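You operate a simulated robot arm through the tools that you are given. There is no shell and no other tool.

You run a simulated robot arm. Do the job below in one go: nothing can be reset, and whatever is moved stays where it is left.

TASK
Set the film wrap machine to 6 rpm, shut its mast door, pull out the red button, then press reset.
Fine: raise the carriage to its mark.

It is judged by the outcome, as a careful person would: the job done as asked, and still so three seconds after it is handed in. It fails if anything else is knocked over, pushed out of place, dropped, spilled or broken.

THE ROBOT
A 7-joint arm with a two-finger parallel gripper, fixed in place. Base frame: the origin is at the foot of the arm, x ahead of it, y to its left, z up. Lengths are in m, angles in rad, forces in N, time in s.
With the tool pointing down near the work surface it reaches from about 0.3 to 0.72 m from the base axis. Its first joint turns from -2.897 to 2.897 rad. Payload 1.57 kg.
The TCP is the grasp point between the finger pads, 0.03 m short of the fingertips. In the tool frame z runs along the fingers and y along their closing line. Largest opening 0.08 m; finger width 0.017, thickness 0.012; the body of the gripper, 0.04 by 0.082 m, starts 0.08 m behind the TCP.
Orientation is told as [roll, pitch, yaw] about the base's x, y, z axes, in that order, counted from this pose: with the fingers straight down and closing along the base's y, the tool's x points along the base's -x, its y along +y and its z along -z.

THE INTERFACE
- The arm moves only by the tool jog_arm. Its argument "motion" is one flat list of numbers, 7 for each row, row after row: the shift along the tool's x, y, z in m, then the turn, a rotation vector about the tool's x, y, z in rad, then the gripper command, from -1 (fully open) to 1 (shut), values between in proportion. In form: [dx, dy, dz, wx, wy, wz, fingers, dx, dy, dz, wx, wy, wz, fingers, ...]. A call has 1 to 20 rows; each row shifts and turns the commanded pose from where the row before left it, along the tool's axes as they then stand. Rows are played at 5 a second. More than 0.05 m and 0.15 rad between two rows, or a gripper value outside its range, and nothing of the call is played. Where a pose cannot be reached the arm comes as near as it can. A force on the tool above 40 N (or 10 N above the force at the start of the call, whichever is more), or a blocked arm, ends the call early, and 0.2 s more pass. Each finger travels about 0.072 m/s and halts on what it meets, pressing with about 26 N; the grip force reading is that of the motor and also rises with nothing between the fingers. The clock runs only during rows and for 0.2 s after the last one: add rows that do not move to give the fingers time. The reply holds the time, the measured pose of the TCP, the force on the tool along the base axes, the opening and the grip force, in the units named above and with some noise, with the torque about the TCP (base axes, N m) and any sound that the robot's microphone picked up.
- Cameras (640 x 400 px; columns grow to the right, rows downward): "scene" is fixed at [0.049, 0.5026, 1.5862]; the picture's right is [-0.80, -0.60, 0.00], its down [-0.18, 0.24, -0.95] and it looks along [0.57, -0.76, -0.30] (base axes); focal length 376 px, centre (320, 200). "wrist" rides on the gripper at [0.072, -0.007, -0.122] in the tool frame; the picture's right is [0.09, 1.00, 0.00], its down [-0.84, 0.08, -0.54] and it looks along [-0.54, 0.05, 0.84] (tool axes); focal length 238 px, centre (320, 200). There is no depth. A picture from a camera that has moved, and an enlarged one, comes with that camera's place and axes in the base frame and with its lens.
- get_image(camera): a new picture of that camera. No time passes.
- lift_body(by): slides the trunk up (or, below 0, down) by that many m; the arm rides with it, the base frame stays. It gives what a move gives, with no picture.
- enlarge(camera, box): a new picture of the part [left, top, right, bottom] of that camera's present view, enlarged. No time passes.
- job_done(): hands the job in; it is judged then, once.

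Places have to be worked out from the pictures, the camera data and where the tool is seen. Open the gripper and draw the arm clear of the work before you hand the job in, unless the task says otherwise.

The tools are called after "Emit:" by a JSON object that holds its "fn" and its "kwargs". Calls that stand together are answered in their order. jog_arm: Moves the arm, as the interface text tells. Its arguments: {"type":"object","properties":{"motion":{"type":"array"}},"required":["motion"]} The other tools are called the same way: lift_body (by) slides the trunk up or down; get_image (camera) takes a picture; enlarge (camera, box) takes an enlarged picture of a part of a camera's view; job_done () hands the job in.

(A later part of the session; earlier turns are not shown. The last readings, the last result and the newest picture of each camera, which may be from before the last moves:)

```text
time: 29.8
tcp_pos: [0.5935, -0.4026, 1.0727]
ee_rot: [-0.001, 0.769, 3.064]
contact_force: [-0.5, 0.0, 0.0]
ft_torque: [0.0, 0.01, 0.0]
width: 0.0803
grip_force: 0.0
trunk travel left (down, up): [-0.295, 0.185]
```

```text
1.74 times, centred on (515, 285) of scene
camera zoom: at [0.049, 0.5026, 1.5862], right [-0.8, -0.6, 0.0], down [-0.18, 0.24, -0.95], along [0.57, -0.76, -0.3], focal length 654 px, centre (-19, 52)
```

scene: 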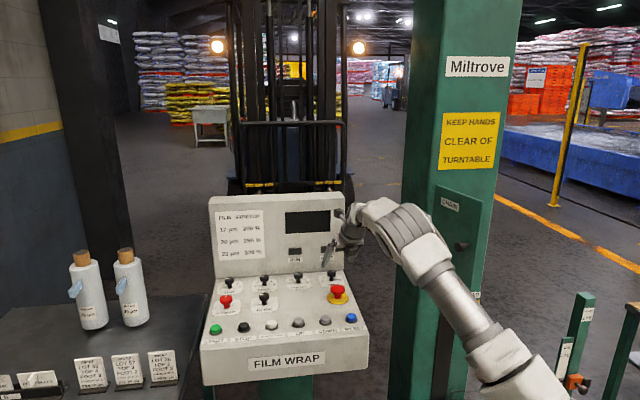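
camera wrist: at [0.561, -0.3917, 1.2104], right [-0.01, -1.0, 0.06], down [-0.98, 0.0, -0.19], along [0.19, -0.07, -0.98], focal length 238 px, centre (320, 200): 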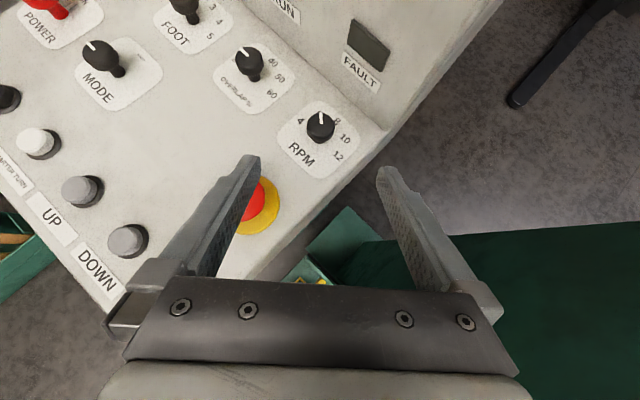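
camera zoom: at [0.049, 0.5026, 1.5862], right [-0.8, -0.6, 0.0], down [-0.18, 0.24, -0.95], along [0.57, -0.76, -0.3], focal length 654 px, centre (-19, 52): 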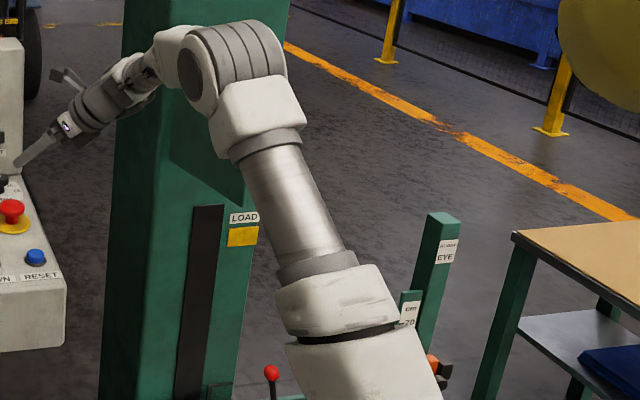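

The dial reads 6 in both views. Next is the door: I lift clear of the panel and swing back toward the robot to get an unobstructed look at the mast.

Emit:
{"fn": "jog_arm", "kwargs": {"motion": [0.0278, 0, -0.0287, 0, 0, 0, -1, 0.0278, 0, -0.0287, 0, 0, 0, -1, 0.0278, 0, -0.0287, 0, 0, 0, -1, -0.0165, -0.0344, -0.0276, 0, 0, 0, 1, -0.0165, -0.0344, -0.0276, 0, 0, 0, 1, -0.0165, -0.0344, -0.0276, 0, 0, 0, 1, -0.0165, -0.0344, -0.0276, 0, 0, 0, 1, -0.0165, -0.0344, -0.0276, 0, 0, 0, 1, -0.0165, -0.0344, -0.0276, 0, 0, 0, 1]}}

Emit:
{"fn": "get_image", "kwargs": {"camera": "scene"}}

Emit:
{"fn": "get_image", "kwargs": {"camera": "wrist"}}

```text
time: 31.8
tcp_pos: [0.4257, -0.1829, 1.2428]
ee_rot: [-0.001, 0.766, 3.06]
contact_force: [-0.7, 0.3, 0.1]
ft_torque: [-0.02, -0.01, -0.01]
width: 0.0
grip_force: 21.1
trunk travel left (down, up): [-0.295, 0.185]
```

```text
taken
```

scene: 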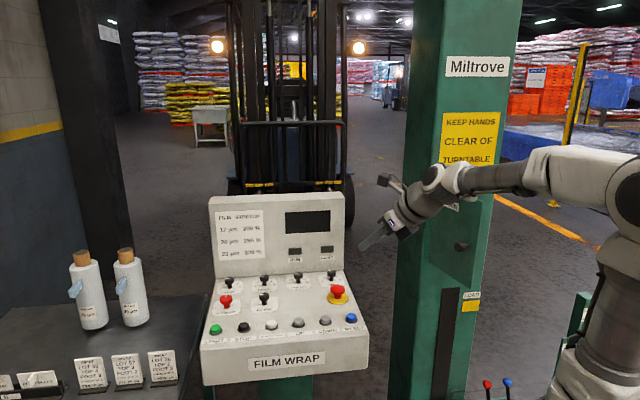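

```text
taken
camera wrist: at [0.3923, -0.1718, 1.379], right [-0.01, -1.0, 0.06], down [-0.98, 0.0, -0.19], along [0.19, -0.07, -0.98], focal length 238 px, centre (320, 200)
```

wrist: 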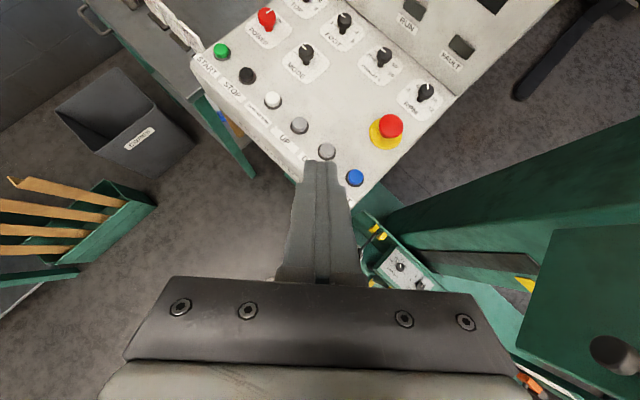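

I enlarge on the mast and door from both cameras.

Emit:
{"fn": "enlarge", "kwargs": {"camera": "scene", "box": [385, 190, 521, 275]}}

Emit:
{"fn": "enlarge", "kwargs": {"camera": "scene", "box": [385, 270, 521, 355]}}

Emit:
{"fn": "enlarge", "kwargs": {"camera": "wrist", "box": [340, 100, 640, 400]}}

```text
4.71 times, centred on (453, 232) of scene
camera zoom: at [0.049, 0.5026, 1.5862], right [-0.8, -0.6, 0.0], down [-0.18, 0.24, -0.95], along [0.57, -0.76, -0.3], focal length 1769 px, centre (-306, 47)
```

zoom: 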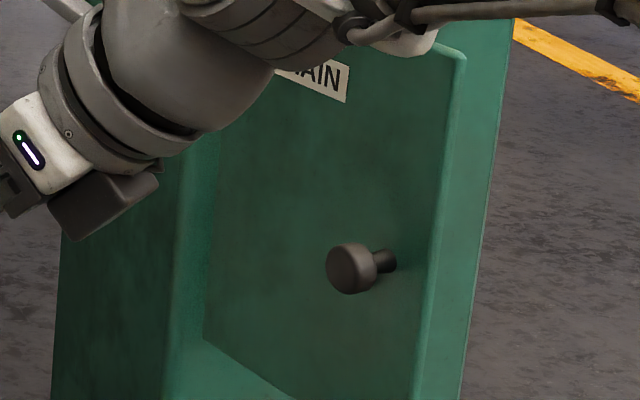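

```text
4.71 times, centred on (453, 312) of scene
camera zoom: at [0.049, 0.5026, 1.5862], right [-0.8, -0.6, 0.0], down [-0.18, 0.24, -0.95], along [0.57, -0.76, -0.3], focal length 1769 px, centre (-306, -329)
```

zoom: 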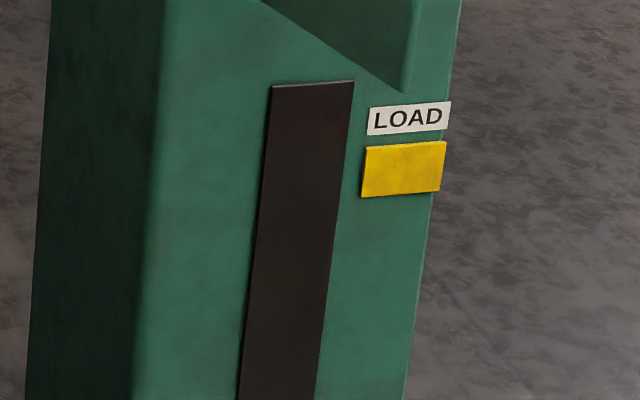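

```text
1.33 times, centred on (490, 250) of wrist
camera zoom: at [0.3923, -0.1718, 1.379], right [-0.01, -1.0, 0.06], down [-0.98, 0.0, -0.19], along [0.19, -0.07, -0.98], focal length 318 px, centre (93, 133)
```

zoom: 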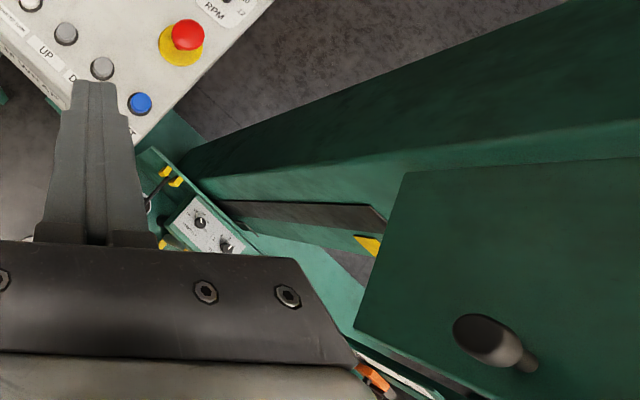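

The mast face is parallel to the panel row (front face at about 0.685 along (0.707,−0.707)). The door hinges near (0.41,-0.521) and its free edge is near (0.262,-0.438), so it must swing about 74°. I'll keep the tilt, yaw the tool toward the mast and bring the closed fingertips in front of the door above its knob.

Emit:
{"fn": "jog_arm", "kwargs": {"motion": [0, 0, 0, -0.0915, 0, 0.0951, 1, 0, 0, 0, -0.0915, 0, 0.0951, 1, 0, 0, 0, -0.0915, 0, 0.0951, 1, 0, 0, 0, -0.0915, 0, 0.0951, 1, 0, 0, 0, -0.0915, 0, 0.0951, 1, 0, 0, 0, -0.0915, 0, 0.0951, 1]}}

Emit:
{"fn": "get_image", "kwargs": {"camera": "wrist"}}

```text
time: 33.0
tcp_pos: [0.444, -0.1497, 1.2209]
ee_rot: [-0.148, 0.673, 2.431]
contact_force: [-0.6, -0.3, -0.3]
ft_torque: [0.03, -0.01, 0.05]
width: 0.0
grip_force: 21.5
trunk travel left (down, up): [-0.295, 0.185]
stopped in row 6: the arm was blocked; the commanded pose is now the measured one
```

```text
taken
camera wrist: at [0.4203, -0.1457, 1.3602], right [-0.52, -0.85, -0.06], down [-0.85, 0.52, -0.11], along [0.13, -0.01, -0.99], focal length 238 px, centre (320, 200)
```

wrist: 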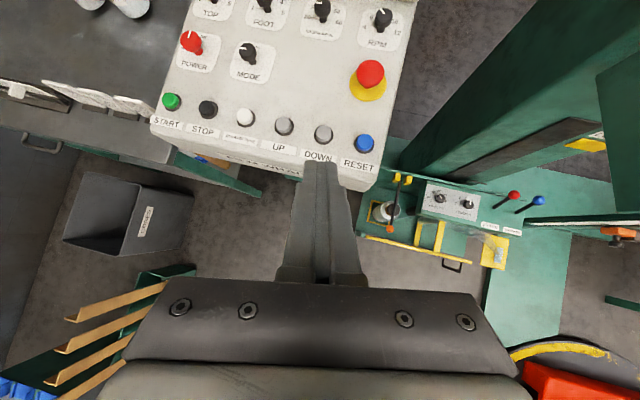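

The arm was blocked during that turn with no tool contact; I check the scene to see why.

Emit:
{"fn": "get_image", "kwargs": {"camera": "scene"}}

```text
taken
```

scene: 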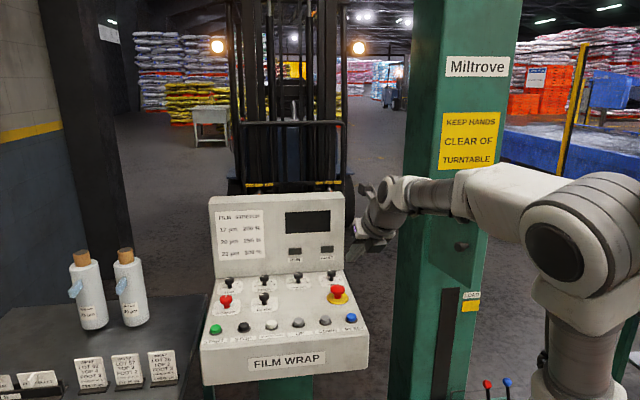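

Likely a wrist joint limit: the tool heading was too far off the arm's radial direction. Moving the arm round toward the mast first should relieve it, so I translate while keeping orientation.

Emit:
{"fn": "jog_arm", "kwargs": {"motion": [0.0088, 0.037, -0.0085, 0, 0, 0, 1, 0.0088, 0.037, -0.0085, 0, 0, 0, 1, 0.0088, 0.037, -0.0085, 0, 0, 0, 1, 0.0088, 0.037, -0.0085, 0, 0, 0, 1]}}

Emit:
{"fn": "get_image", "kwargs": {"camera": "wrist"}}

Emit:
{"fn": "get_image", "kwargs": {"camera": "scene"}}

```text
time: 34.0
tcp_pos: [0.359, -0.2786, 1.2506]
ee_rot: [-0.142, 0.681, 2.438]
contact_force: [0.6, 0.6, 0.1]
ft_torque: [0.02, -0.02, -0.02]
width: 0.0
grip_force: 21.3
trunk travel left (down, up): [-0.295, 0.185]
```

```text
taken
camera wrist: at [0.3365, -0.2713, 1.3903], right [-0.52, -0.86, -0.05], down [-0.85, 0.52, -0.12], along [0.13, -0.02, -0.99], focal length 238 px, centre (320, 200)
```

wrist: 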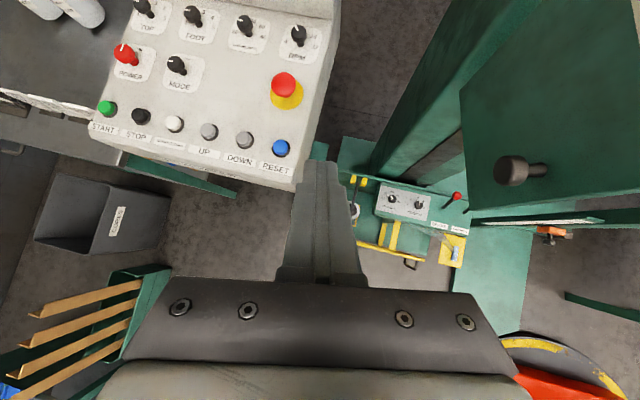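

```text
taken
```

scene: 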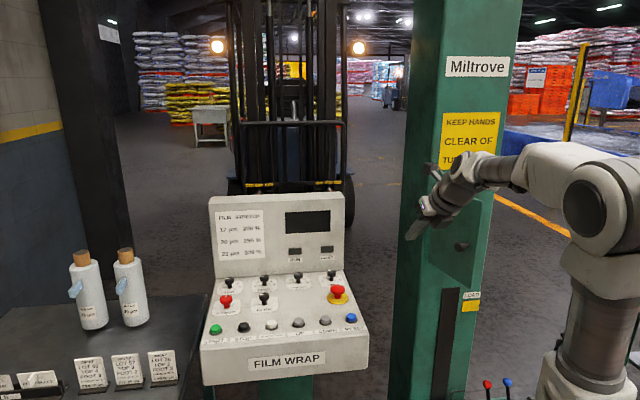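

That worked. Now I straighten the roll and swing the tool heading to about −53° while moving to the pre-contact point in front of the door, above its knob.

Emit:
{"fn": "jog_arm", "kwargs": {"motion": [0, 0, 0, 0, 0, -0.0865, 1, 0, 0, 0, 0, 0, -0.0865, 1, 0.0068, 0.0229, 0.0016, -0.0719, 0, 0.0865, 1, 0.0068, 0.0229, 0.0016, -0.0719, 0, 0.0865, 1, 0.0068, 0.0229, 0.0016, -0.0719, 0, 0.0865, 1, 0.0068, 0.0229, 0.0016, -0.0719, 0, 0.0865, 1]}}

Emit:
{"fn": "get_image", "kwargs": {"camera": "wrist"}}

Emit:
{"fn": "get_image", "kwargs": {"camera": "scene"}}

```text
time: 35.4
tcp_pos: [0.3237, -0.3671, 1.2656]
ee_rot: [-0.007, 0.69, 2.205]
contact_force: [-0.6, -0.9, -0.6]
ft_torque: [0.11, -0.1, 0.12]
width: 0.0
grip_force: 21.4
trunk travel left (down, up): [-0.295, 0.185]
```

```text
taken
camera wrist: at [0.3143, -0.3459, 1.4038], right [-0.76, -0.65, 0.05], down [-0.65, 0.75, -0.11], along [0.03, -0.12, -0.99], focal length 238 px, centre (320, 200)
```

wrist: 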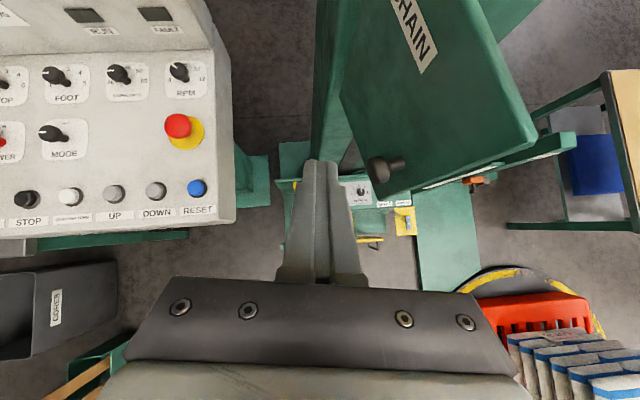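

```text
taken
```

scene: 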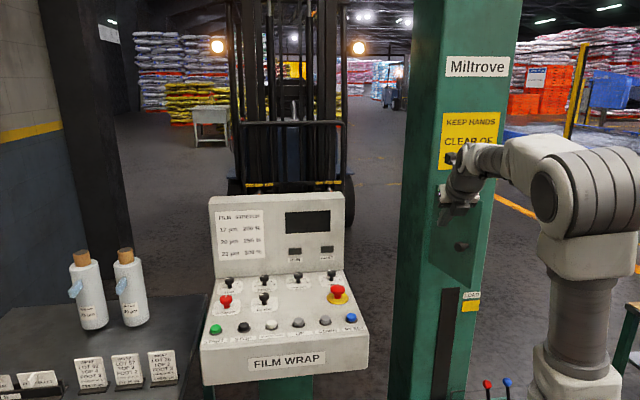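

Tip is at about (0.335,-0.383,1.243), clear of the door. I start the push along the door's arc and pause partway.

Emit:
{"fn": "jog_arm", "kwargs": {"motion": [0.0097, 0.024, 0.008, 0, 0, 0, 1, 0.0097, 0.024, 0.008, 0, 0, 0, 1, 0.0066, 0.0188, 0.0054, 0, 0, 0, 1, 0.0066, 0.0188, 0.0054, 0, 0, 0, 1, 0.0079, 0.0136, 0.0065, 0, 0, 0, 1, 0.0079, 0.0136, 0.0065, 0, 0, 0, 1]}}

Emit:
{"fn": "get_image", "kwargs": {"camera": "wrist"}}

Emit:
{"fn": "enlarge", "kwargs": {"camera": "scene", "box": [385, 130, 545, 330]}}

```text
time: 36.8
tcp_pos: [0.2708, -0.4823, 1.2675]
ee_rot: [-0.003, 0.69, 2.209]
contact_force: [0.7, 0.0, 0.7]
ft_torque: [-0.03, -0.03, -0.05]
width: 0.0
grip_force: 21.4
trunk travel left (down, up): [-0.295, 0.185]
```

```text
taken
camera wrist: at [0.2625, -0.4601, 1.4059], right [-0.76, -0.65, 0.06], down [-0.65, 0.75, -0.11], along [0.03, -0.12, -0.99], focal length 238 px, centre (320, 200)
```

wrist: 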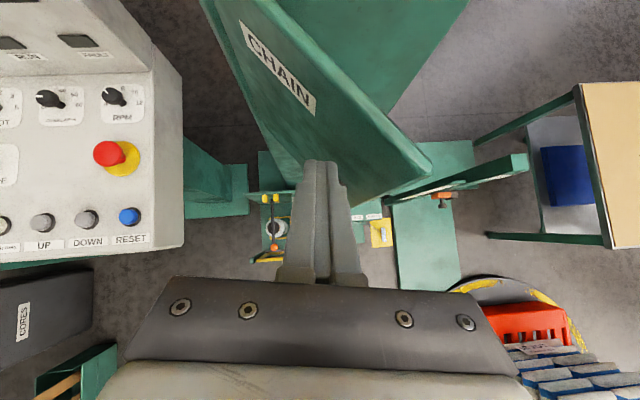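

```text
2.00 times, centred on (465, 230) of scene
camera zoom: at [0.049, 0.5026, 1.5862], right [-0.8, -0.6, 0.0], down [-0.18, 0.24, -0.95], along [0.57, -0.76, -0.3], focal length 752 px, centre (30, 140)
```

zoom: 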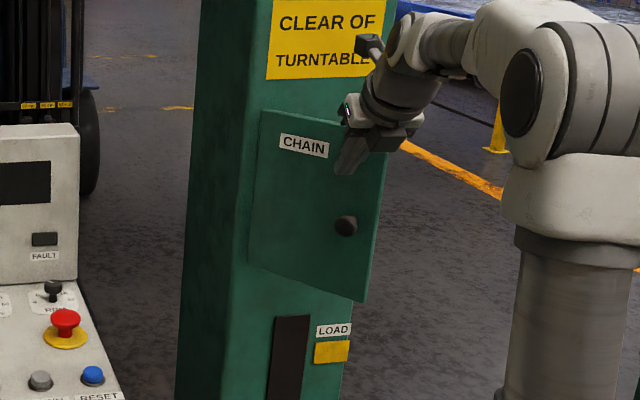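

The door is swinging with almost no force. I continue the arc toward closed.

Emit:
{"fn": "jog_arm", "kwargs": {"motion": [0.0103, 0.0105, 0.0085, 0, 0, 0, 1, 0.0103, 0.0105, 0.0085, 0, 0, 0, 1, 0.012, 0.0067, 0.0099, 0, 0, 0, 1, 0.012, 0.0067, 0.0099, 0, 0, 0, 1]}}

Emit:
{"fn": "get_image", "kwargs": {"camera": "wrist"}}

Emit:
{"fn": "enlarge", "kwargs": {"camera": "scene", "box": [385, 130, 545, 330]}}

```text
time: 37.8
tcp_pos: [0.279, -0.5503, 1.2671]
ee_rot: [-0.001, 0.692, 2.212]
contact_force: [0.0, -0.8, 1.2]
ft_torque: [0.0, 0.0, 0.01]
width: 0.0001
grip_force: 21.1
trunk travel left (down, up): [-0.295, 0.185]
```

```text
taken
camera wrist: at [0.2697, -0.5271, 1.4058], right [-0.76, -0.65, 0.06], down [-0.65, 0.75, -0.12], along [0.03, -0.12, -0.99], focal length 238 px, centre (320, 200)
```

wrist: 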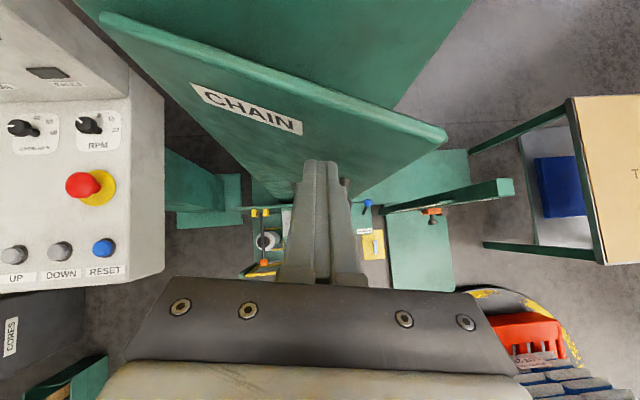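

```text
2.00 times, centred on (465, 230) of scene
camera zoom: at [0.049, 0.5026, 1.5862], right [-0.8, -0.6, 0.0], down [-0.18, 0.24, -0.95], along [0.57, -0.76, -0.3], focal length 752 px, centre (30, 140)
```

zoom: 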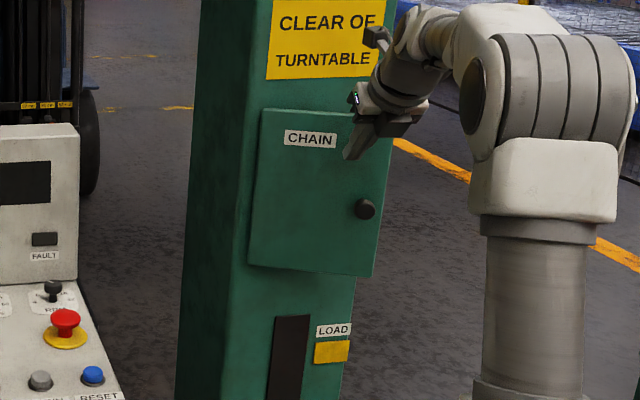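

Nearly shut. I push the rest of the way, ending with a gentle press along the mast's normal.

Emit:
{"fn": "jog_arm", "kwargs": {"motion": [0.0086, 0.0022, 0.0071, 0, 0, 0, 1, 0.0086, 0.0022, 0.0071, 0, 0, 0, 1, 0.0095, 0, 0.0078, 0, 0, 0, 1, 0.0095, 0, 0.0078, 0, 0, 0, 1, 0.0035, -0.0005, 0.003, 0, 0, 0, 1, 0, 0, 0, 0, 0, 0, 1]}}

Emit:
{"fn": "get_image", "kwargs": {"camera": "wrist"}}

Emit:
{"fn": "enlarge", "kwargs": {"camera": "scene", "box": [385, 130, 545, 330]}}

```text
time: 39.2
tcp_pos: [0.3056, -0.5935, 1.2664]
ee_rot: [-0.003, 0.689, 2.209]
contact_force: [-0.1, 0.7, -0.5]
ft_torque: [-0.03, -0.03, -0.01]
width: 0.0
grip_force: 21.2
trunk travel left (down, up): [-0.295, 0.185]
```

```text
taken
camera wrist: at [0.298, -0.5711, 1.405], right [-0.76, -0.65, 0.06], down [-0.65, 0.75, -0.11], along [0.03, -0.12, -0.99], focal length 238 px, centre (320, 200)
```

wrist: 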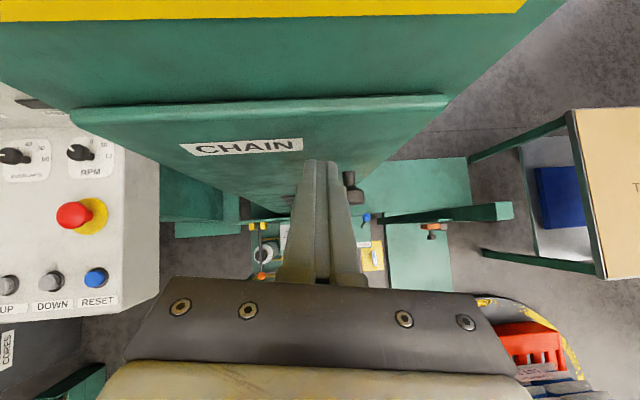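

```text
2.00 times, centred on (465, 230) of scene
camera zoom: at [0.049, 0.5026, 1.5862], right [-0.8, -0.6, 0.0], down [-0.18, 0.24, -0.95], along [0.57, -0.76, -0.3], focal length 752 px, centre (30, 140)
```

zoom: 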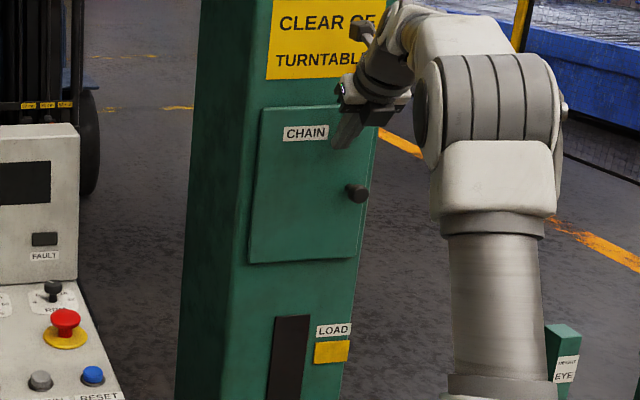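

Door almost flush, still no resistance. I keep pressing in 4 mm steps along the mast normal until it stops.

Emit:
{"fn": "jog_arm", "kwargs": {"motion": [0.0031, -0.0006, 0.0025, 0, 0, 0, 1, 0.0031, -0.0006, 0.0025, 0, 0, 0, 1, 0.0031, -0.0006, 0.0025, 0, 0, 0, 1, 0, 0, 0, 0, 0, 0, 1]}}

Emit:
{"fn": "get_image", "kwargs": {"camera": "wrist"}}

```text
time: 40.2
tcp_pos: [0.311, -0.5986, 1.2656]
ee_rot: [-0.003, 0.681, 2.208]
contact_force: [-23.1, 31.1, -7.0]
ft_torque: [0.62, 0.6, 0.3]
width: 0.0
grip_force: 21.3
trunk travel left (down, up): [-0.295, 0.185]
```

```text
taken
camera wrist: at [0.3026, -0.5764, 1.4049], right [-0.76, -0.65, 0.06], down [-0.65, 0.75, -0.11], along [0.03, -0.12, -0.99], focal length 238 px, centre (320, 200)
```

wrist: 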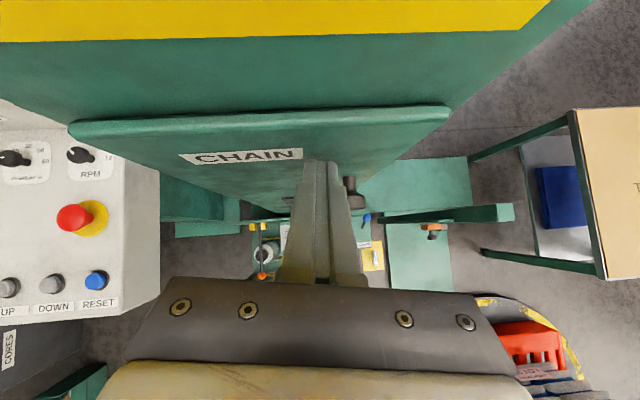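

A firm ~38 N stop: the door is against the mast. I retreat straight back and check that it stays shut.

Emit:
{"fn": "jog_arm", "kwargs": {"motion": [-0.0161, 0.0032, -0.0133, 0, 0, 0, 1, -0.0323, 0.0064, -0.0267, 0, 0, 0, 1, -0.0323, 0.0064, -0.0267, 0, 0, 0, 1, -0.0323, 0.0064, -0.0267, 0, 0, 0, 1]}}

Emit:
{"fn": "get_image", "kwargs": {"camera": "wrist"}}

Emit:
{"fn": "enlarge", "kwargs": {"camera": "scene", "box": [385, 130, 545, 330]}}

```text
time: 41.2
tcp_pos: [0.2097, -0.4974, 1.2641]
ee_rot: [-0.001, 0.692, 2.208]
contact_force: [-0.3, 0.5, 0.5]
ft_torque: [0.03, 0.01, -0.01]
width: 0.0
grip_force: 20.9
trunk travel left (down, up): [-0.295, 0.185]
```

```text
taken
camera wrist: at [0.2009, -0.4752, 1.4041], right [-0.76, -0.65, 0.06], down [-0.65, 0.75, -0.12], along [0.03, -0.12, -0.99], focal length 238 px, centre (320, 200)
```

wrist: 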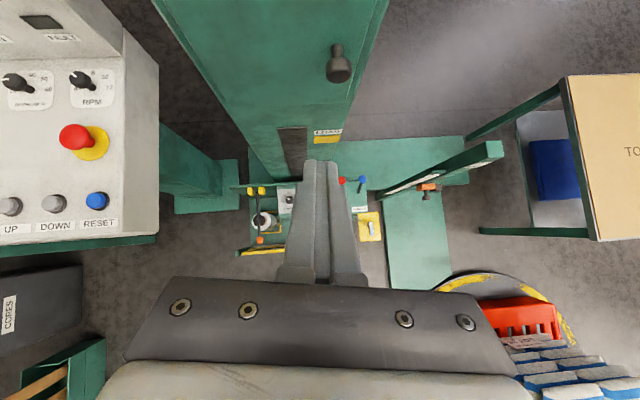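

```text
2.00 times, centred on (465, 230) of scene
camera zoom: at [0.049, 0.5026, 1.5862], right [-0.8, -0.6, 0.0], down [-0.18, 0.24, -0.95], along [0.57, -0.76, -0.3], focal length 752 px, centre (30, 140)
```

zoom: 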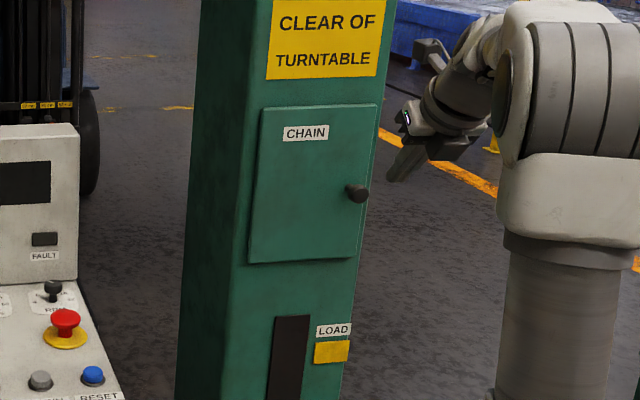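

The door stays shut at rest. I enlarge the edge to make sure there is no gap.

Emit:
{"fn": "enlarge", "kwargs": {"camera": "scene", "box": [425, 175, 485, 270]}}

Emit:
{"fn": "enlarge", "kwargs": {"camera": "wrist", "box": [150, 0, 400, 180]}}

```text
4.21 times, centred on (455, 222) of scene
camera zoom: at [0.049, 0.5026, 1.5862], right [-0.8, -0.6, 0.0], down [-0.18, 0.24, -0.95], along [0.57, -0.76, -0.3], focal length 1583 px, centre (-248, 105)
```

zoom: 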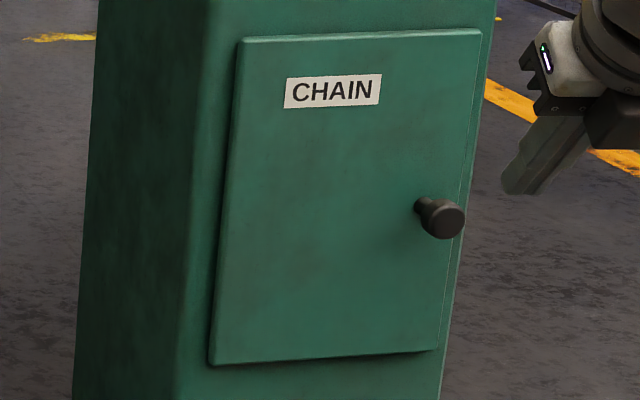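

```text
2.22 times, centred on (275, 90) of wrist
camera zoom: at [0.2009, -0.4752, 1.4041], right [-0.76, -0.65, 0.06], down [-0.65, 0.75, -0.12], along [0.03, -0.12, -0.99], focal length 530 px, centre (420, 444)
```

zoom: 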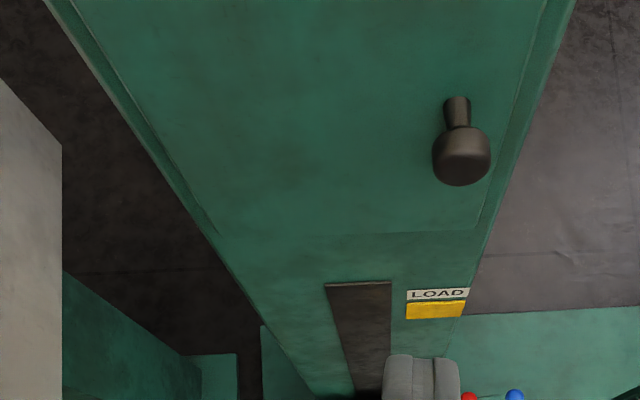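

The door is flush. Next the red button: I move back toward the panel in stages, turning the tool heading back and opening the gripper.

Emit:
{"fn": "jog_arm", "kwargs": {"motion": [-0.0094, -0.038, -0.0078, 0, 0, 0, 1, -0.0094, -0.038, -0.0078, 0, 0, 0, 1, -0.0094, -0.038, -0.0078, 0, 0, 0, 1, 0, 0, 0, 0.0955, 0, -0.1157, 1, 0, 0, 0, 0.0955, 0, -0.1157, 1, 0, 0, 0, 0.0955, 0, -0.1157, 1, 0, 0, 0, 0.0955, 0, -0.1157, 1, 0.0144, -0.0326, 0.0257, 0, 0, 0, -1, 0.0144, -0.0326, 0.0257, 0, 0, 0, -1, 0.0144, -0.0326, 0.0257, 0, 0, 0, -1, 0.0144, -0.0326, 0.0257, 0, 0, 0, -1, 0.0144, -0.0326, 0.0257, 0, 0, 0, -1, 0.0144, -0.0326, 0.0257, 0, 0, 0, -1]}}

Emit:
{"fn": "get_image", "kwargs": {"camera": "scene"}}

Emit:
{"fn": "get_image", "kwargs": {"camera": "wrist"}}

```text
time: 44.0
tcp_pos: [0.4998, -0.2673, 1.2025]
ee_rot: [-0.003, 0.691, 2.809]
contact_force: [-0.4, 0.8, 0.3]
ft_torque: [0.02, 0.02, -0.01]
width: 0.0802
grip_force: 0.1
trunk travel left (down, up): [-0.295, 0.185]
```

```text
taken
```

scene: 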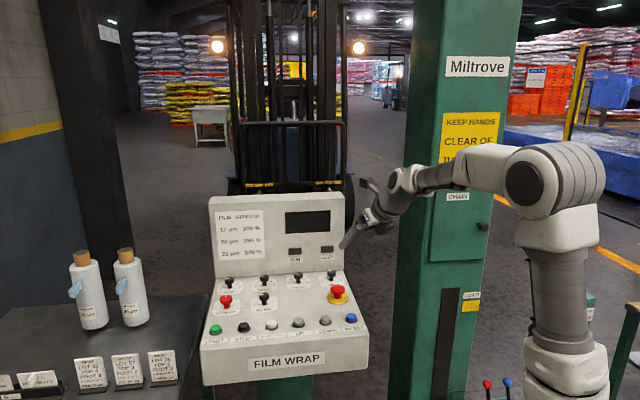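

```text
taken
camera wrist: at [0.4802, -0.2533, 1.3418], right [-0.26, -0.96, 0.06], down [-0.96, 0.25, -0.12], along [0.1, -0.09, -0.99], focal length 238 px, centre (320, 200)
```

wrist: 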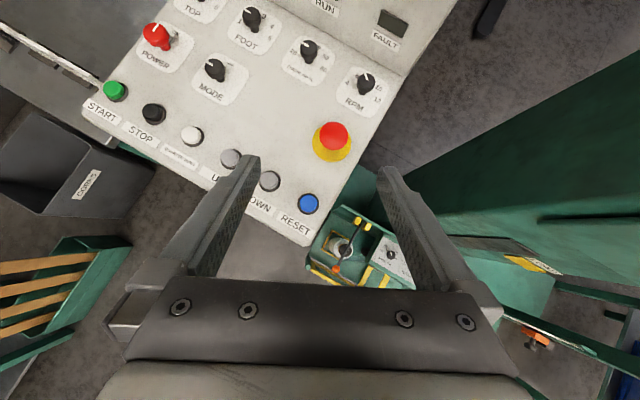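

I reduce the tilt to 0.25 rad and go to a hover above the red button at about (0.610,-0.333).

Emit:
{"fn": "jog_arm", "kwargs": {"motion": [0, 0, 0, 0, -0.147, 0, -1, 0, 0, 0, 0, -0.147, 0, -1, 0, 0, 0, 0, -0.147, 0, -1, 0.0163, 0.0065, 0.0353, 0, 0, 0, -1, 0.0163, 0.0065, 0.0353, 0, 0, 0, -1, 0.0163, 0.0065, 0.0353, 0, 0, 0, -1, 0.0163, 0.0065, 0.0353, 0, 0, 0, -1]}}

Emit:
{"fn": "get_image", "kwargs": {"camera": "wrist"}}

Emit:
{"fn": "enlarge", "kwargs": {"camera": "scene", "box": [290, 220, 390, 340]}}

```text
time: 45.6
tcp_pos: [0.5827, -0.3253, 1.0797]
ee_rot: [-0.001, 0.25, 2.81]
contact_force: [0.1, -0.1, -0.6]
ft_torque: [0.01, -0.01, -0.02]
width: 0.0803
grip_force: 0.1
trunk travel left (down, up): [-0.295, 0.185]
```

```text
taken
camera wrist: at [0.6218, -0.3306, 1.2151], right [-0.24, -0.97, 0.02], down [-0.92, 0.23, 0.32], along [-0.31, 0.06, -0.95], focal length 238 px, centre (320, 200)
```

wrist: 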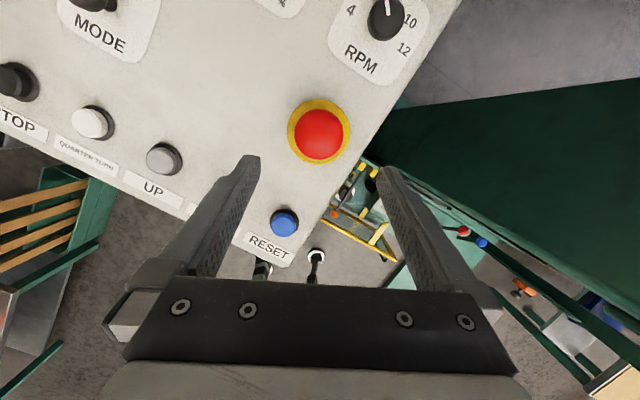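

```text
3.33 times, centred on (340, 280) of scene
camera zoom: at [0.049, 0.5026, 1.5862], right [-0.8, -0.6, 0.0], down [-0.18, 0.24, -0.95], along [0.57, -0.76, -0.3], focal length 1253 px, centre (253, -67)
```

zoom: 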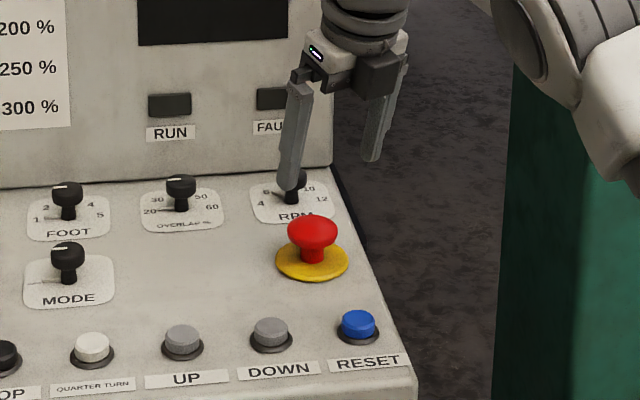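

The red button is centred in the finger line. I descend 75 mm along the tool axis and check before the final bit.

Emit:
{"fn": "jog_arm", "kwargs": {"motion": [0, -0.0008, 0.025, 0, 0, 0, -1, 0, -0.0008, 0.025, 0, 0, 0, -1, 0, -0.0008, 0.025, 0, 0, 0, -1]}}

Emit:
{"fn": "get_image", "kwargs": {"camera": "wrist"}}

Emit:
{"fn": "enlarge", "kwargs": {"camera": "scene", "box": [290, 240, 390, 320]}}

```text
time: 46.4
tcp_pos: [0.6008, -0.3306, 1.0065]
ee_rot: [0.0, 0.249, 2.809]
contact_force: [0.8, -0.3, 0.2]
ft_torque: [-0.02, -0.02, 0.03]
width: 0.08
grip_force: 0.0
trunk travel left (down, up): [-0.295, 0.185]
```

```text
taken
camera wrist: at [0.6405, -0.3353, 1.1428], right [-0.24, -0.97, 0.02], down [-0.92, 0.23, 0.32], along [-0.31, 0.06, -0.95], focal length 238 px, centre (320, 200)
```

wrist: 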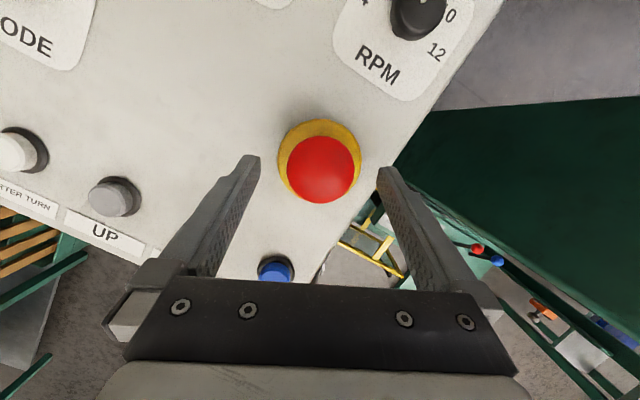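

```text
5.00 times, centred on (340, 280) of scene
camera zoom: at [0.049, 0.5026, 1.5862], right [-0.8, -0.6, 0.0], down [-0.18, 0.24, -0.95], along [0.57, -0.76, -0.3], focal length 1879 px, centre (220, -200)
```

zoom: 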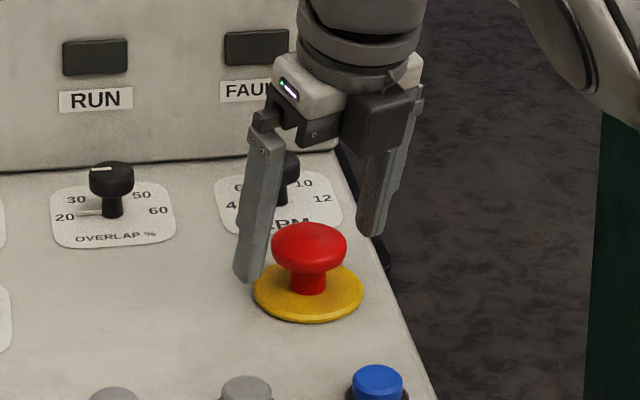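

Centred, fingers either side of the head. I go down a final 17 mm and close.

Emit:
{"fn": "jog_arm", "kwargs": {"motion": [0, 0, 0.009, 0, 0, 0, -1, 0, 0, 0.008, 0, 0, 0, -1, 0, 0, 0, 0, 0, 0, 1, 0, 0, 0, 0, 0, 0, 1, 0, 0, 0, 0, 0, 0, 1, 0, 0, 0, 0, 0, 0, 1]}}

Emit:
{"fn": "get_image", "kwargs": {"camera": "wrist"}}

Emit:
{"fn": "enlarge", "kwargs": {"camera": "scene", "box": [290, 240, 390, 320]}}

```text
time: 47.8
tcp_pos: [0.606, -0.3315, 0.991]
ee_rot: [-0.001, 0.25, 2.81]
contact_force: [-0.8, -5.2, -0.4]
ft_torque: [-0.06, 0.03, 0.0]
width: 0.0448
grip_force: 45.0
trunk travel left (down, up): [-0.295, 0.185]
```

```text
taken
camera wrist: at [0.6436, -0.3366, 1.1268], right [-0.24, -0.97, 0.02], down [-0.92, 0.23, 0.32], along [-0.31, 0.06, -0.95], focal length 238 px, centre (320, 200)
```

wrist: 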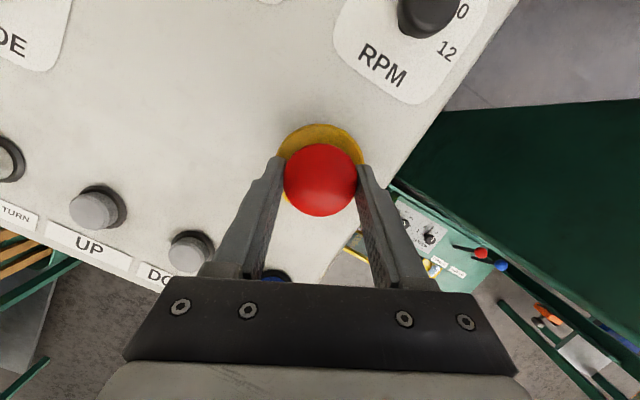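

```text
5.00 times, centred on (340, 280) of scene
camera zoom: at [0.049, 0.5026, 1.5862], right [-0.8, -0.6, 0.0], down [-0.18, 0.24, -0.95], along [0.57, -0.76, -0.3], focal length 1879 px, centre (220, -200)
```

zoom: 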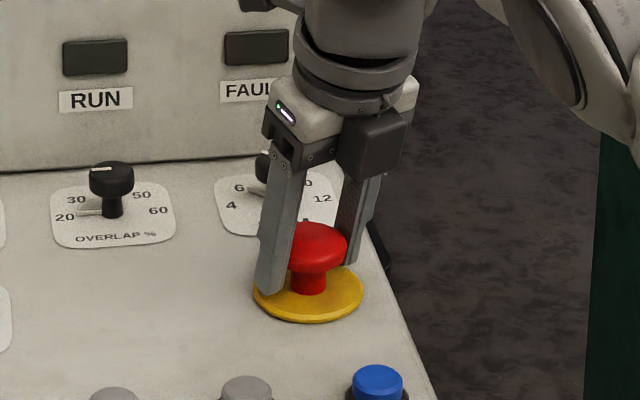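

Gripped at 44.8 mm. I pull straight up in small steps.

Emit:
{"fn": "jog_arm", "kwargs": {"motion": [0.001, 0, -0.0039, 0, 0, 0, 1, 0.001, 0, -0.0039, 0, 0, 0, 1, 0.001, 0, -0.0039, 0, 0, 0, 1, 0, 0, 0, 0, 0, 0, 1]}}

Emit:
{"fn": "enlarge", "kwargs": {"camera": "scene", "box": [290, 240, 390, 320]}}

```text
time: 48.8
tcp_pos: [0.6042, -0.3305, 0.9998]
ee_rot: [-0.003, 0.243, 2.808]
contact_force: [-3.8, -7.8, -22.7]
ft_torque: [-0.18, -0.37, -0.01]
width: 0.0451
grip_force: 45.7
trunk travel left (down, up): [-0.295, 0.185]
```

```text
5.00 times, centred on (340, 280) of scene
camera zoom: at [0.049, 0.5026, 1.5862], right [-0.8, -0.6, 0.0], down [-0.18, 0.24, -0.95], along [0.57, -0.76, -0.3], focal length 1879 px, centre (220, -200)
```

zoom: 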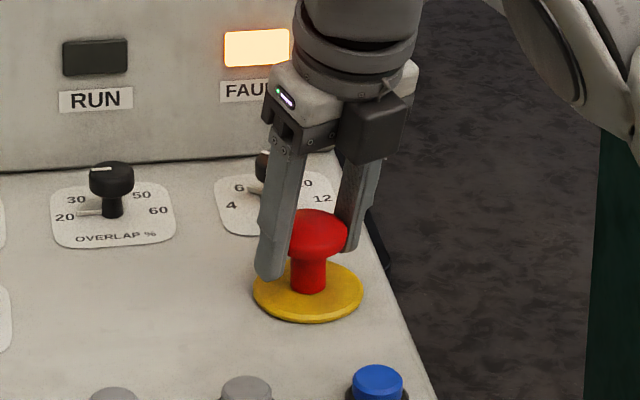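

The red button rose about 9 mm and the FAULT lamp lit. I release and see whether it stays out.

Emit:
{"fn": "jog_arm", "kwargs": {"motion": [0, 0, 0, 0, 0, 0, -1, 0, 0, 0, 0, 0, 0, -1, 0, 0, 0, 0, 0, 0, -1]}}

Emit:
{"fn": "enlarge", "kwargs": {"camera": "scene", "box": [290, 240, 390, 320]}}

Emit:
{"fn": "get_image", "kwargs": {"camera": "wrist"}}

```text
time: 49.6
tcp_pos: [0.6058, -0.3303, 1.0038]
ee_rot: [-0.002, 0.251, 2.811]
contact_force: [0.5, 0.2, -0.2]
ft_torque: [0.0, 0.01, 0.0]
width: 0.08
grip_force: 0.1
trunk travel left (down, up): [-0.295, 0.185]
```

```text
5.00 times, centred on (340, 280) of scene
camera zoom: at [0.049, 0.5026, 1.5862], right [-0.8, -0.6, 0.0], down [-0.18, 0.24, -0.95], along [0.57, -0.76, -0.3], focal length 1879 px, centre (220, -200)
```

zoom: 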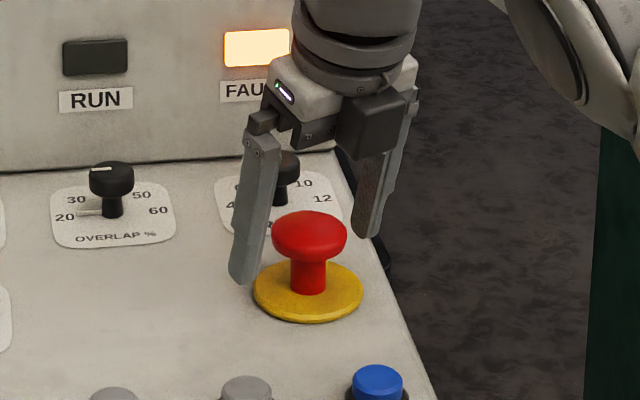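

```text
taken
camera wrist: at [0.6443, -0.3359, 1.1401], right [-0.24, -0.97, 0.02], down [-0.92, 0.23, 0.32], along [-0.31, 0.06, -0.95], focal length 238 px, centre (320, 200)
```

wrist: 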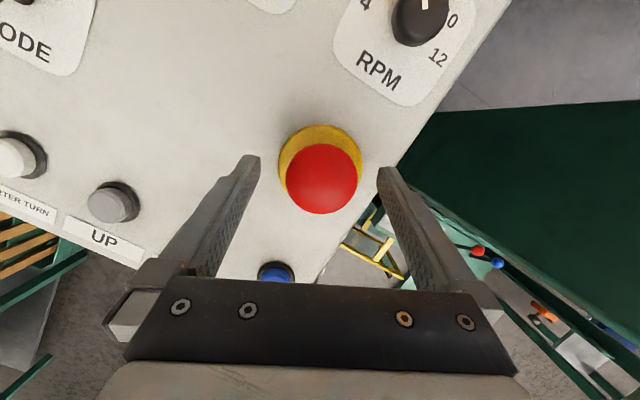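

The button stays out and FAULT is lit. I lift off, straighten the tool, close the fingers and hover over RESET at about (0.521,-0.268).

Emit:
{"fn": "jog_arm", "kwargs": {"motion": [0, 0, -0.03, 0, 0, 0, -1, 0, 0, -0.03, 0, 0, 0, -1, 0, 0, -0.03, 0, 0, 0, -1, 0, 0, 0, 0, -0.125, 0, 1, 0, 0, 0, 0, -0.125, 0, 1, -0.0262, -0.0104, 0.0203, 0, 0, 0, 1, -0.0262, -0.0104, 0.0203, 0, 0, 0, 1, -0.0262, -0.0104, 0.0203, 0, 0, 0, 1]}}

Emit:
{"fn": "get_image", "kwargs": {"camera": "wrist"}}

Emit:
{"fn": "enlarge", "kwargs": {"camera": "scene", "box": [280, 220, 400, 360]}}

```text
time: 51.4
tcp_pos: [0.5186, -0.2693, 1.0325]
ee_rot: [-0.003, 0.002, 2.812]
contact_force: [0.6, 0.4, 0.0]
ft_torque: [0.02, -0.03, 0.0]
width: 0.0001
grip_force: 20.7
trunk travel left (down, up): [-0.295, 0.185]
```

```text
taken
camera wrist: at [0.5885, -0.286, 1.1543], right [-0.24, -0.97, 0.0], down [-0.82, 0.2, 0.54], along [-0.53, 0.13, -0.84], focal length 238 px, centre (320, 200)
```

wrist: 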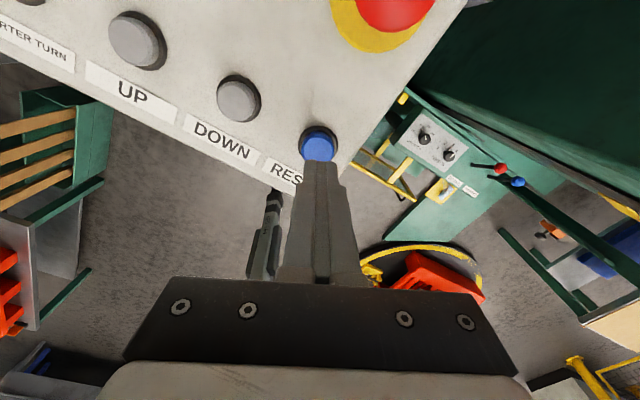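

```text
2.86 times, centred on (340, 290) of scene
camera zoom: at [0.049, 0.5026, 1.5862], right [-0.8, -0.6, 0.0], down [-0.18, 0.24, -0.95], along [0.57, -0.76, -0.3], focal length 1074 px, centre (263, -57)
```

zoom: 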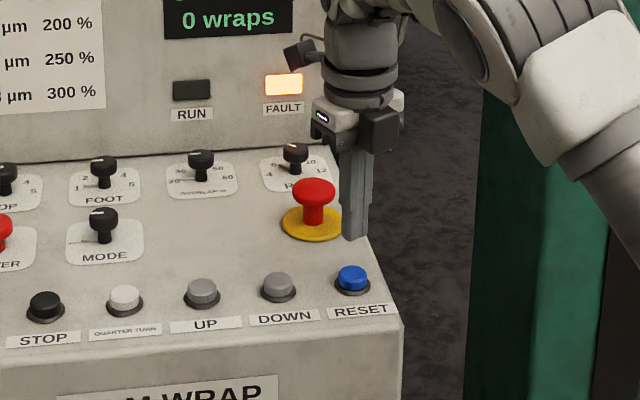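

The screen woke up and the tool is right over RESET. I read the screen, then descend to just above the cap.

Emit:
{"fn": "enlarge", "kwargs": {"camera": "scene", "box": [205, 190, 350, 275]}}

Emit:
{"fn": "jog_arm", "kwargs": {"motion": [0, 0, 0.02, 0, 0, 0, 1, 0, 0, 0.018, 0, 0, 0, 1]}}

Emit:
{"fn": "get_image", "kwargs": {"camera": "wrist"}}

```text
4.41 times, centred on (278, 232) of scene
camera zoom: at [0.049, 0.5026, 1.5862], right [-0.8, -0.6, 0.0], down [-0.18, 0.24, -0.95], along [0.57, -0.76, -0.3], focal length 1659 px, centre (508, 57)
```

zoom: 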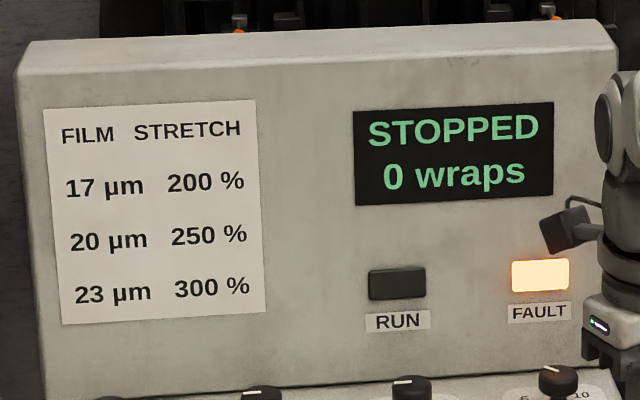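

```text
time: 52.0
tcp_pos: [0.5193, -0.2693, 0.9929]
ee_rot: [-0.002, 0.002, 2.808]
contact_force: [0.8, 0.2, 0.4]
ft_torque: [0.0, -0.02, 0.01]
width: 0.0
grip_force: 21.3
trunk travel left (down, up): [-0.295, 0.185]
```

```text
taken
camera wrist: at [0.5893, -0.2853, 1.1149], right [-0.24, -0.97, 0.0], down [-0.82, 0.2, 0.54], along [-0.53, 0.13, -0.84], focal length 238 px, centre (320, 200)
```

wrist: 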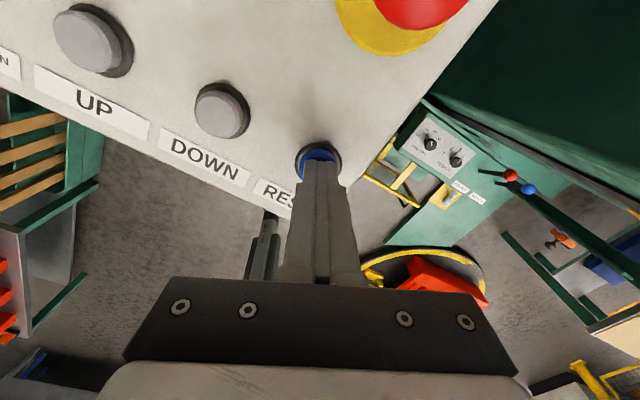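

Fingertips are just above the blue cap. I press down in 2 mm steps.

Emit:
{"fn": "jog_arm", "kwargs": {"motion": [0, 0, 0.002, 0, 0, 0, 1, 0, 0, 0.002, 0, 0, 0, 1, 0, 0, 0.002, 0, 0, 0, 1, 0, 0, 0.002, 0, 0, 0, 1, 0, 0, 0.002, 0, 0, 0, 1]}}

Emit:
{"fn": "enlarge", "kwargs": {"camera": "scene", "box": [205, 190, 375, 360]}}

```text
time: 53.2
tcp_pos: [0.5186, -0.2682, 0.9855]
ee_rot: [0.0, 0.004, 2.811]
contact_force: [0.9, -3.0, 19.8]
ft_torque: [-0.11, 0.02, -0.09]
width: 0.0
grip_force: 21.6
trunk travel left (down, up): [-0.295, 0.185]
heard: click
```

```text
2.35 times, centred on (290, 275) of scene
camera zoom: at [0.049, 0.5026, 1.5862], right [-0.8, -0.6, 0.0], down [-0.18, 0.24, -0.95], along [0.57, -0.76, -0.3], focal length 884 px, centre (391, 24)
```

zoom: 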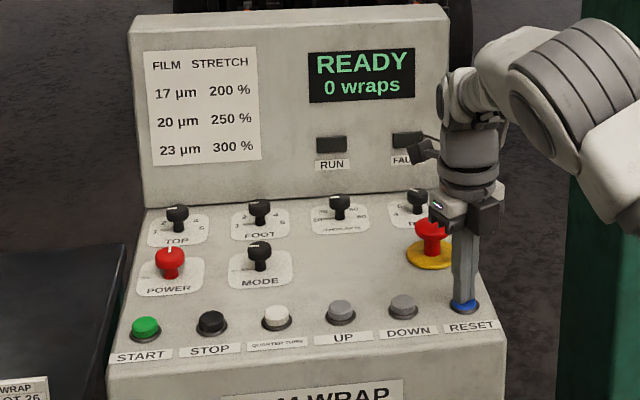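

Click heard, screen shows READY and FAULT is off. I lift off RESET and move to hover over UP at about (0.625,-0.164).

Emit:
{"fn": "jog_arm", "kwargs": {"motion": [0, 0, -0.02, 0, 0, 0, 1, 0, 0, -0.03, 0, 0, 0, 1]}}

Emit:
{"fn": "enlarge", "kwargs": {"camera": "wrist", "box": [60, 0, 380, 200]}}

Emit:
{"fn": "enlarge", "kwargs": {"camera": "wrist", "box": [340, 60, 640, 260]}}

Emit:
{"fn": "enlarge", "kwargs": {"camera": "scene", "box": [205, 190, 375, 360]}}

```text
time: 53.8
tcp_pos: [0.5197, -0.2679, 1.0314]
ee_rot: [-0.002, -0.003, 2.811]
contact_force: [-0.3, -1.1, 0.4]
ft_torque: [-0.02, 0.01, 0.02]
width: 0.0
grip_force: 21.0
trunk travel left (down, up): [-0.295, 0.185]
```

```text
2.00 times, centred on (220, 100) of wrist
camera zoom: at [0.59, -0.2846, 1.1527], right [-0.24, -0.97, 0.0], down [-0.82, 0.2, 0.54], along [-0.53, 0.13, -0.84], focal length 477 px, centre (520, 400)
```

zoom: 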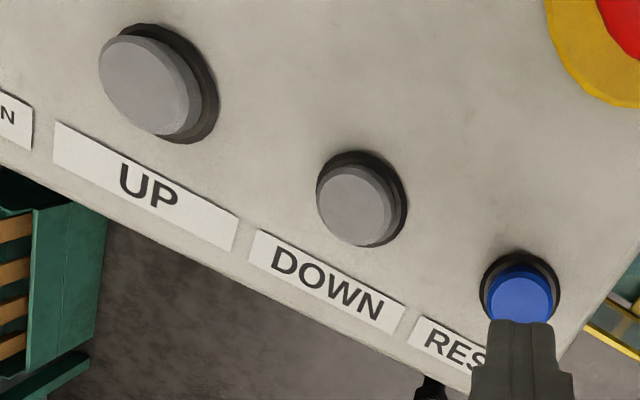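

```text
2.00 times, centred on (490, 160) of wrist
camera zoom: at [0.59, -0.2846, 1.1527], right [-0.24, -0.97, 0.0], down [-0.82, 0.2, 0.54], along [-0.53, 0.13, -0.84], focal length 477 px, centre (-20, 280)
```

zoom: 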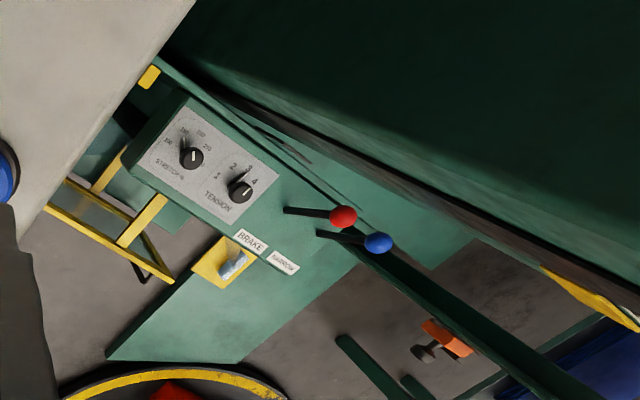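

```text
2.35 times, centred on (290, 275) of scene
camera zoom: at [0.049, 0.5026, 1.5862], right [-0.8, -0.6, 0.0], down [-0.18, 0.24, -0.95], along [0.57, -0.76, -0.3], focal length 884 px, centre (391, 24)
```

zoom: 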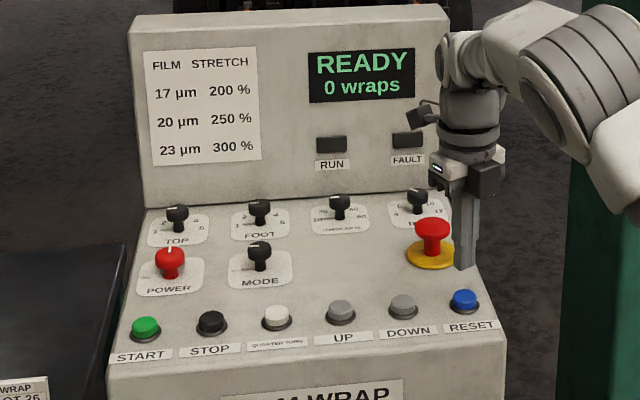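

RESET is done and UP sits at about (0.623,-0.164). I move there and check both the button alignment and whether the mast mark is visible.

Emit:
{"fn": "jog_arm", "kwargs": {"motion": [0.016, -0.033, 0, 0, 0, 0, 1, 0.016, -0.033, 0, 0, 0, 0, 1, 0.016, -0.033, 0, 0, 0, 0, 1, 0.016, -0.033, 0, 0, 0, 0, 1]}}

Emit:
{"fn": "get_image", "kwargs": {"camera": "wrist"}}

Emit:
{"fn": "get_image", "kwargs": {"camera": "scene"}}

```text
time: 54.8
tcp_pos: [0.625, -0.1649, 1.0325]
ee_rot: [-0.002, 0.0, 2.81]
contact_force: [0.8, -0.2, 0.1]
ft_torque: [0.01, -0.01, -0.04]
width: 0.0001
grip_force: 21.1
trunk travel left (down, up): [-0.295, 0.185]
```

```text
taken
camera wrist: at [0.6945, -0.18, 1.1539], right [-0.24, -0.97, 0.0], down [-0.82, 0.2, 0.54], along [-0.53, 0.13, -0.84], focal length 238 px, centre (320, 200)
```

wrist: 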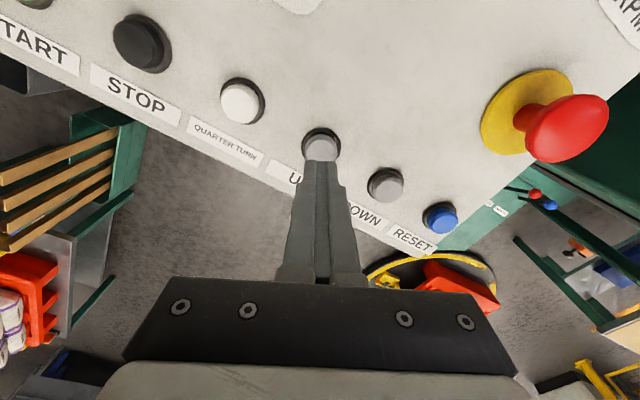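

```text
taken
```

scene: 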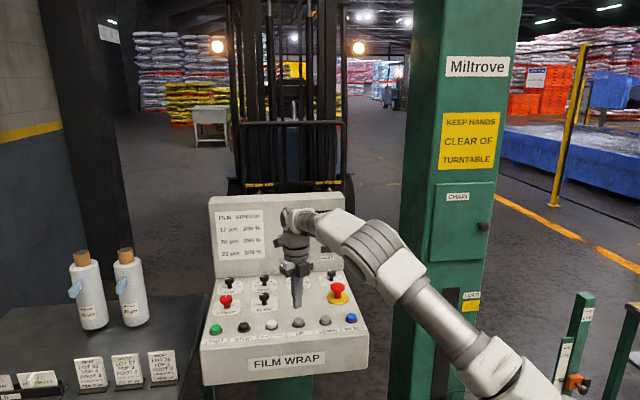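

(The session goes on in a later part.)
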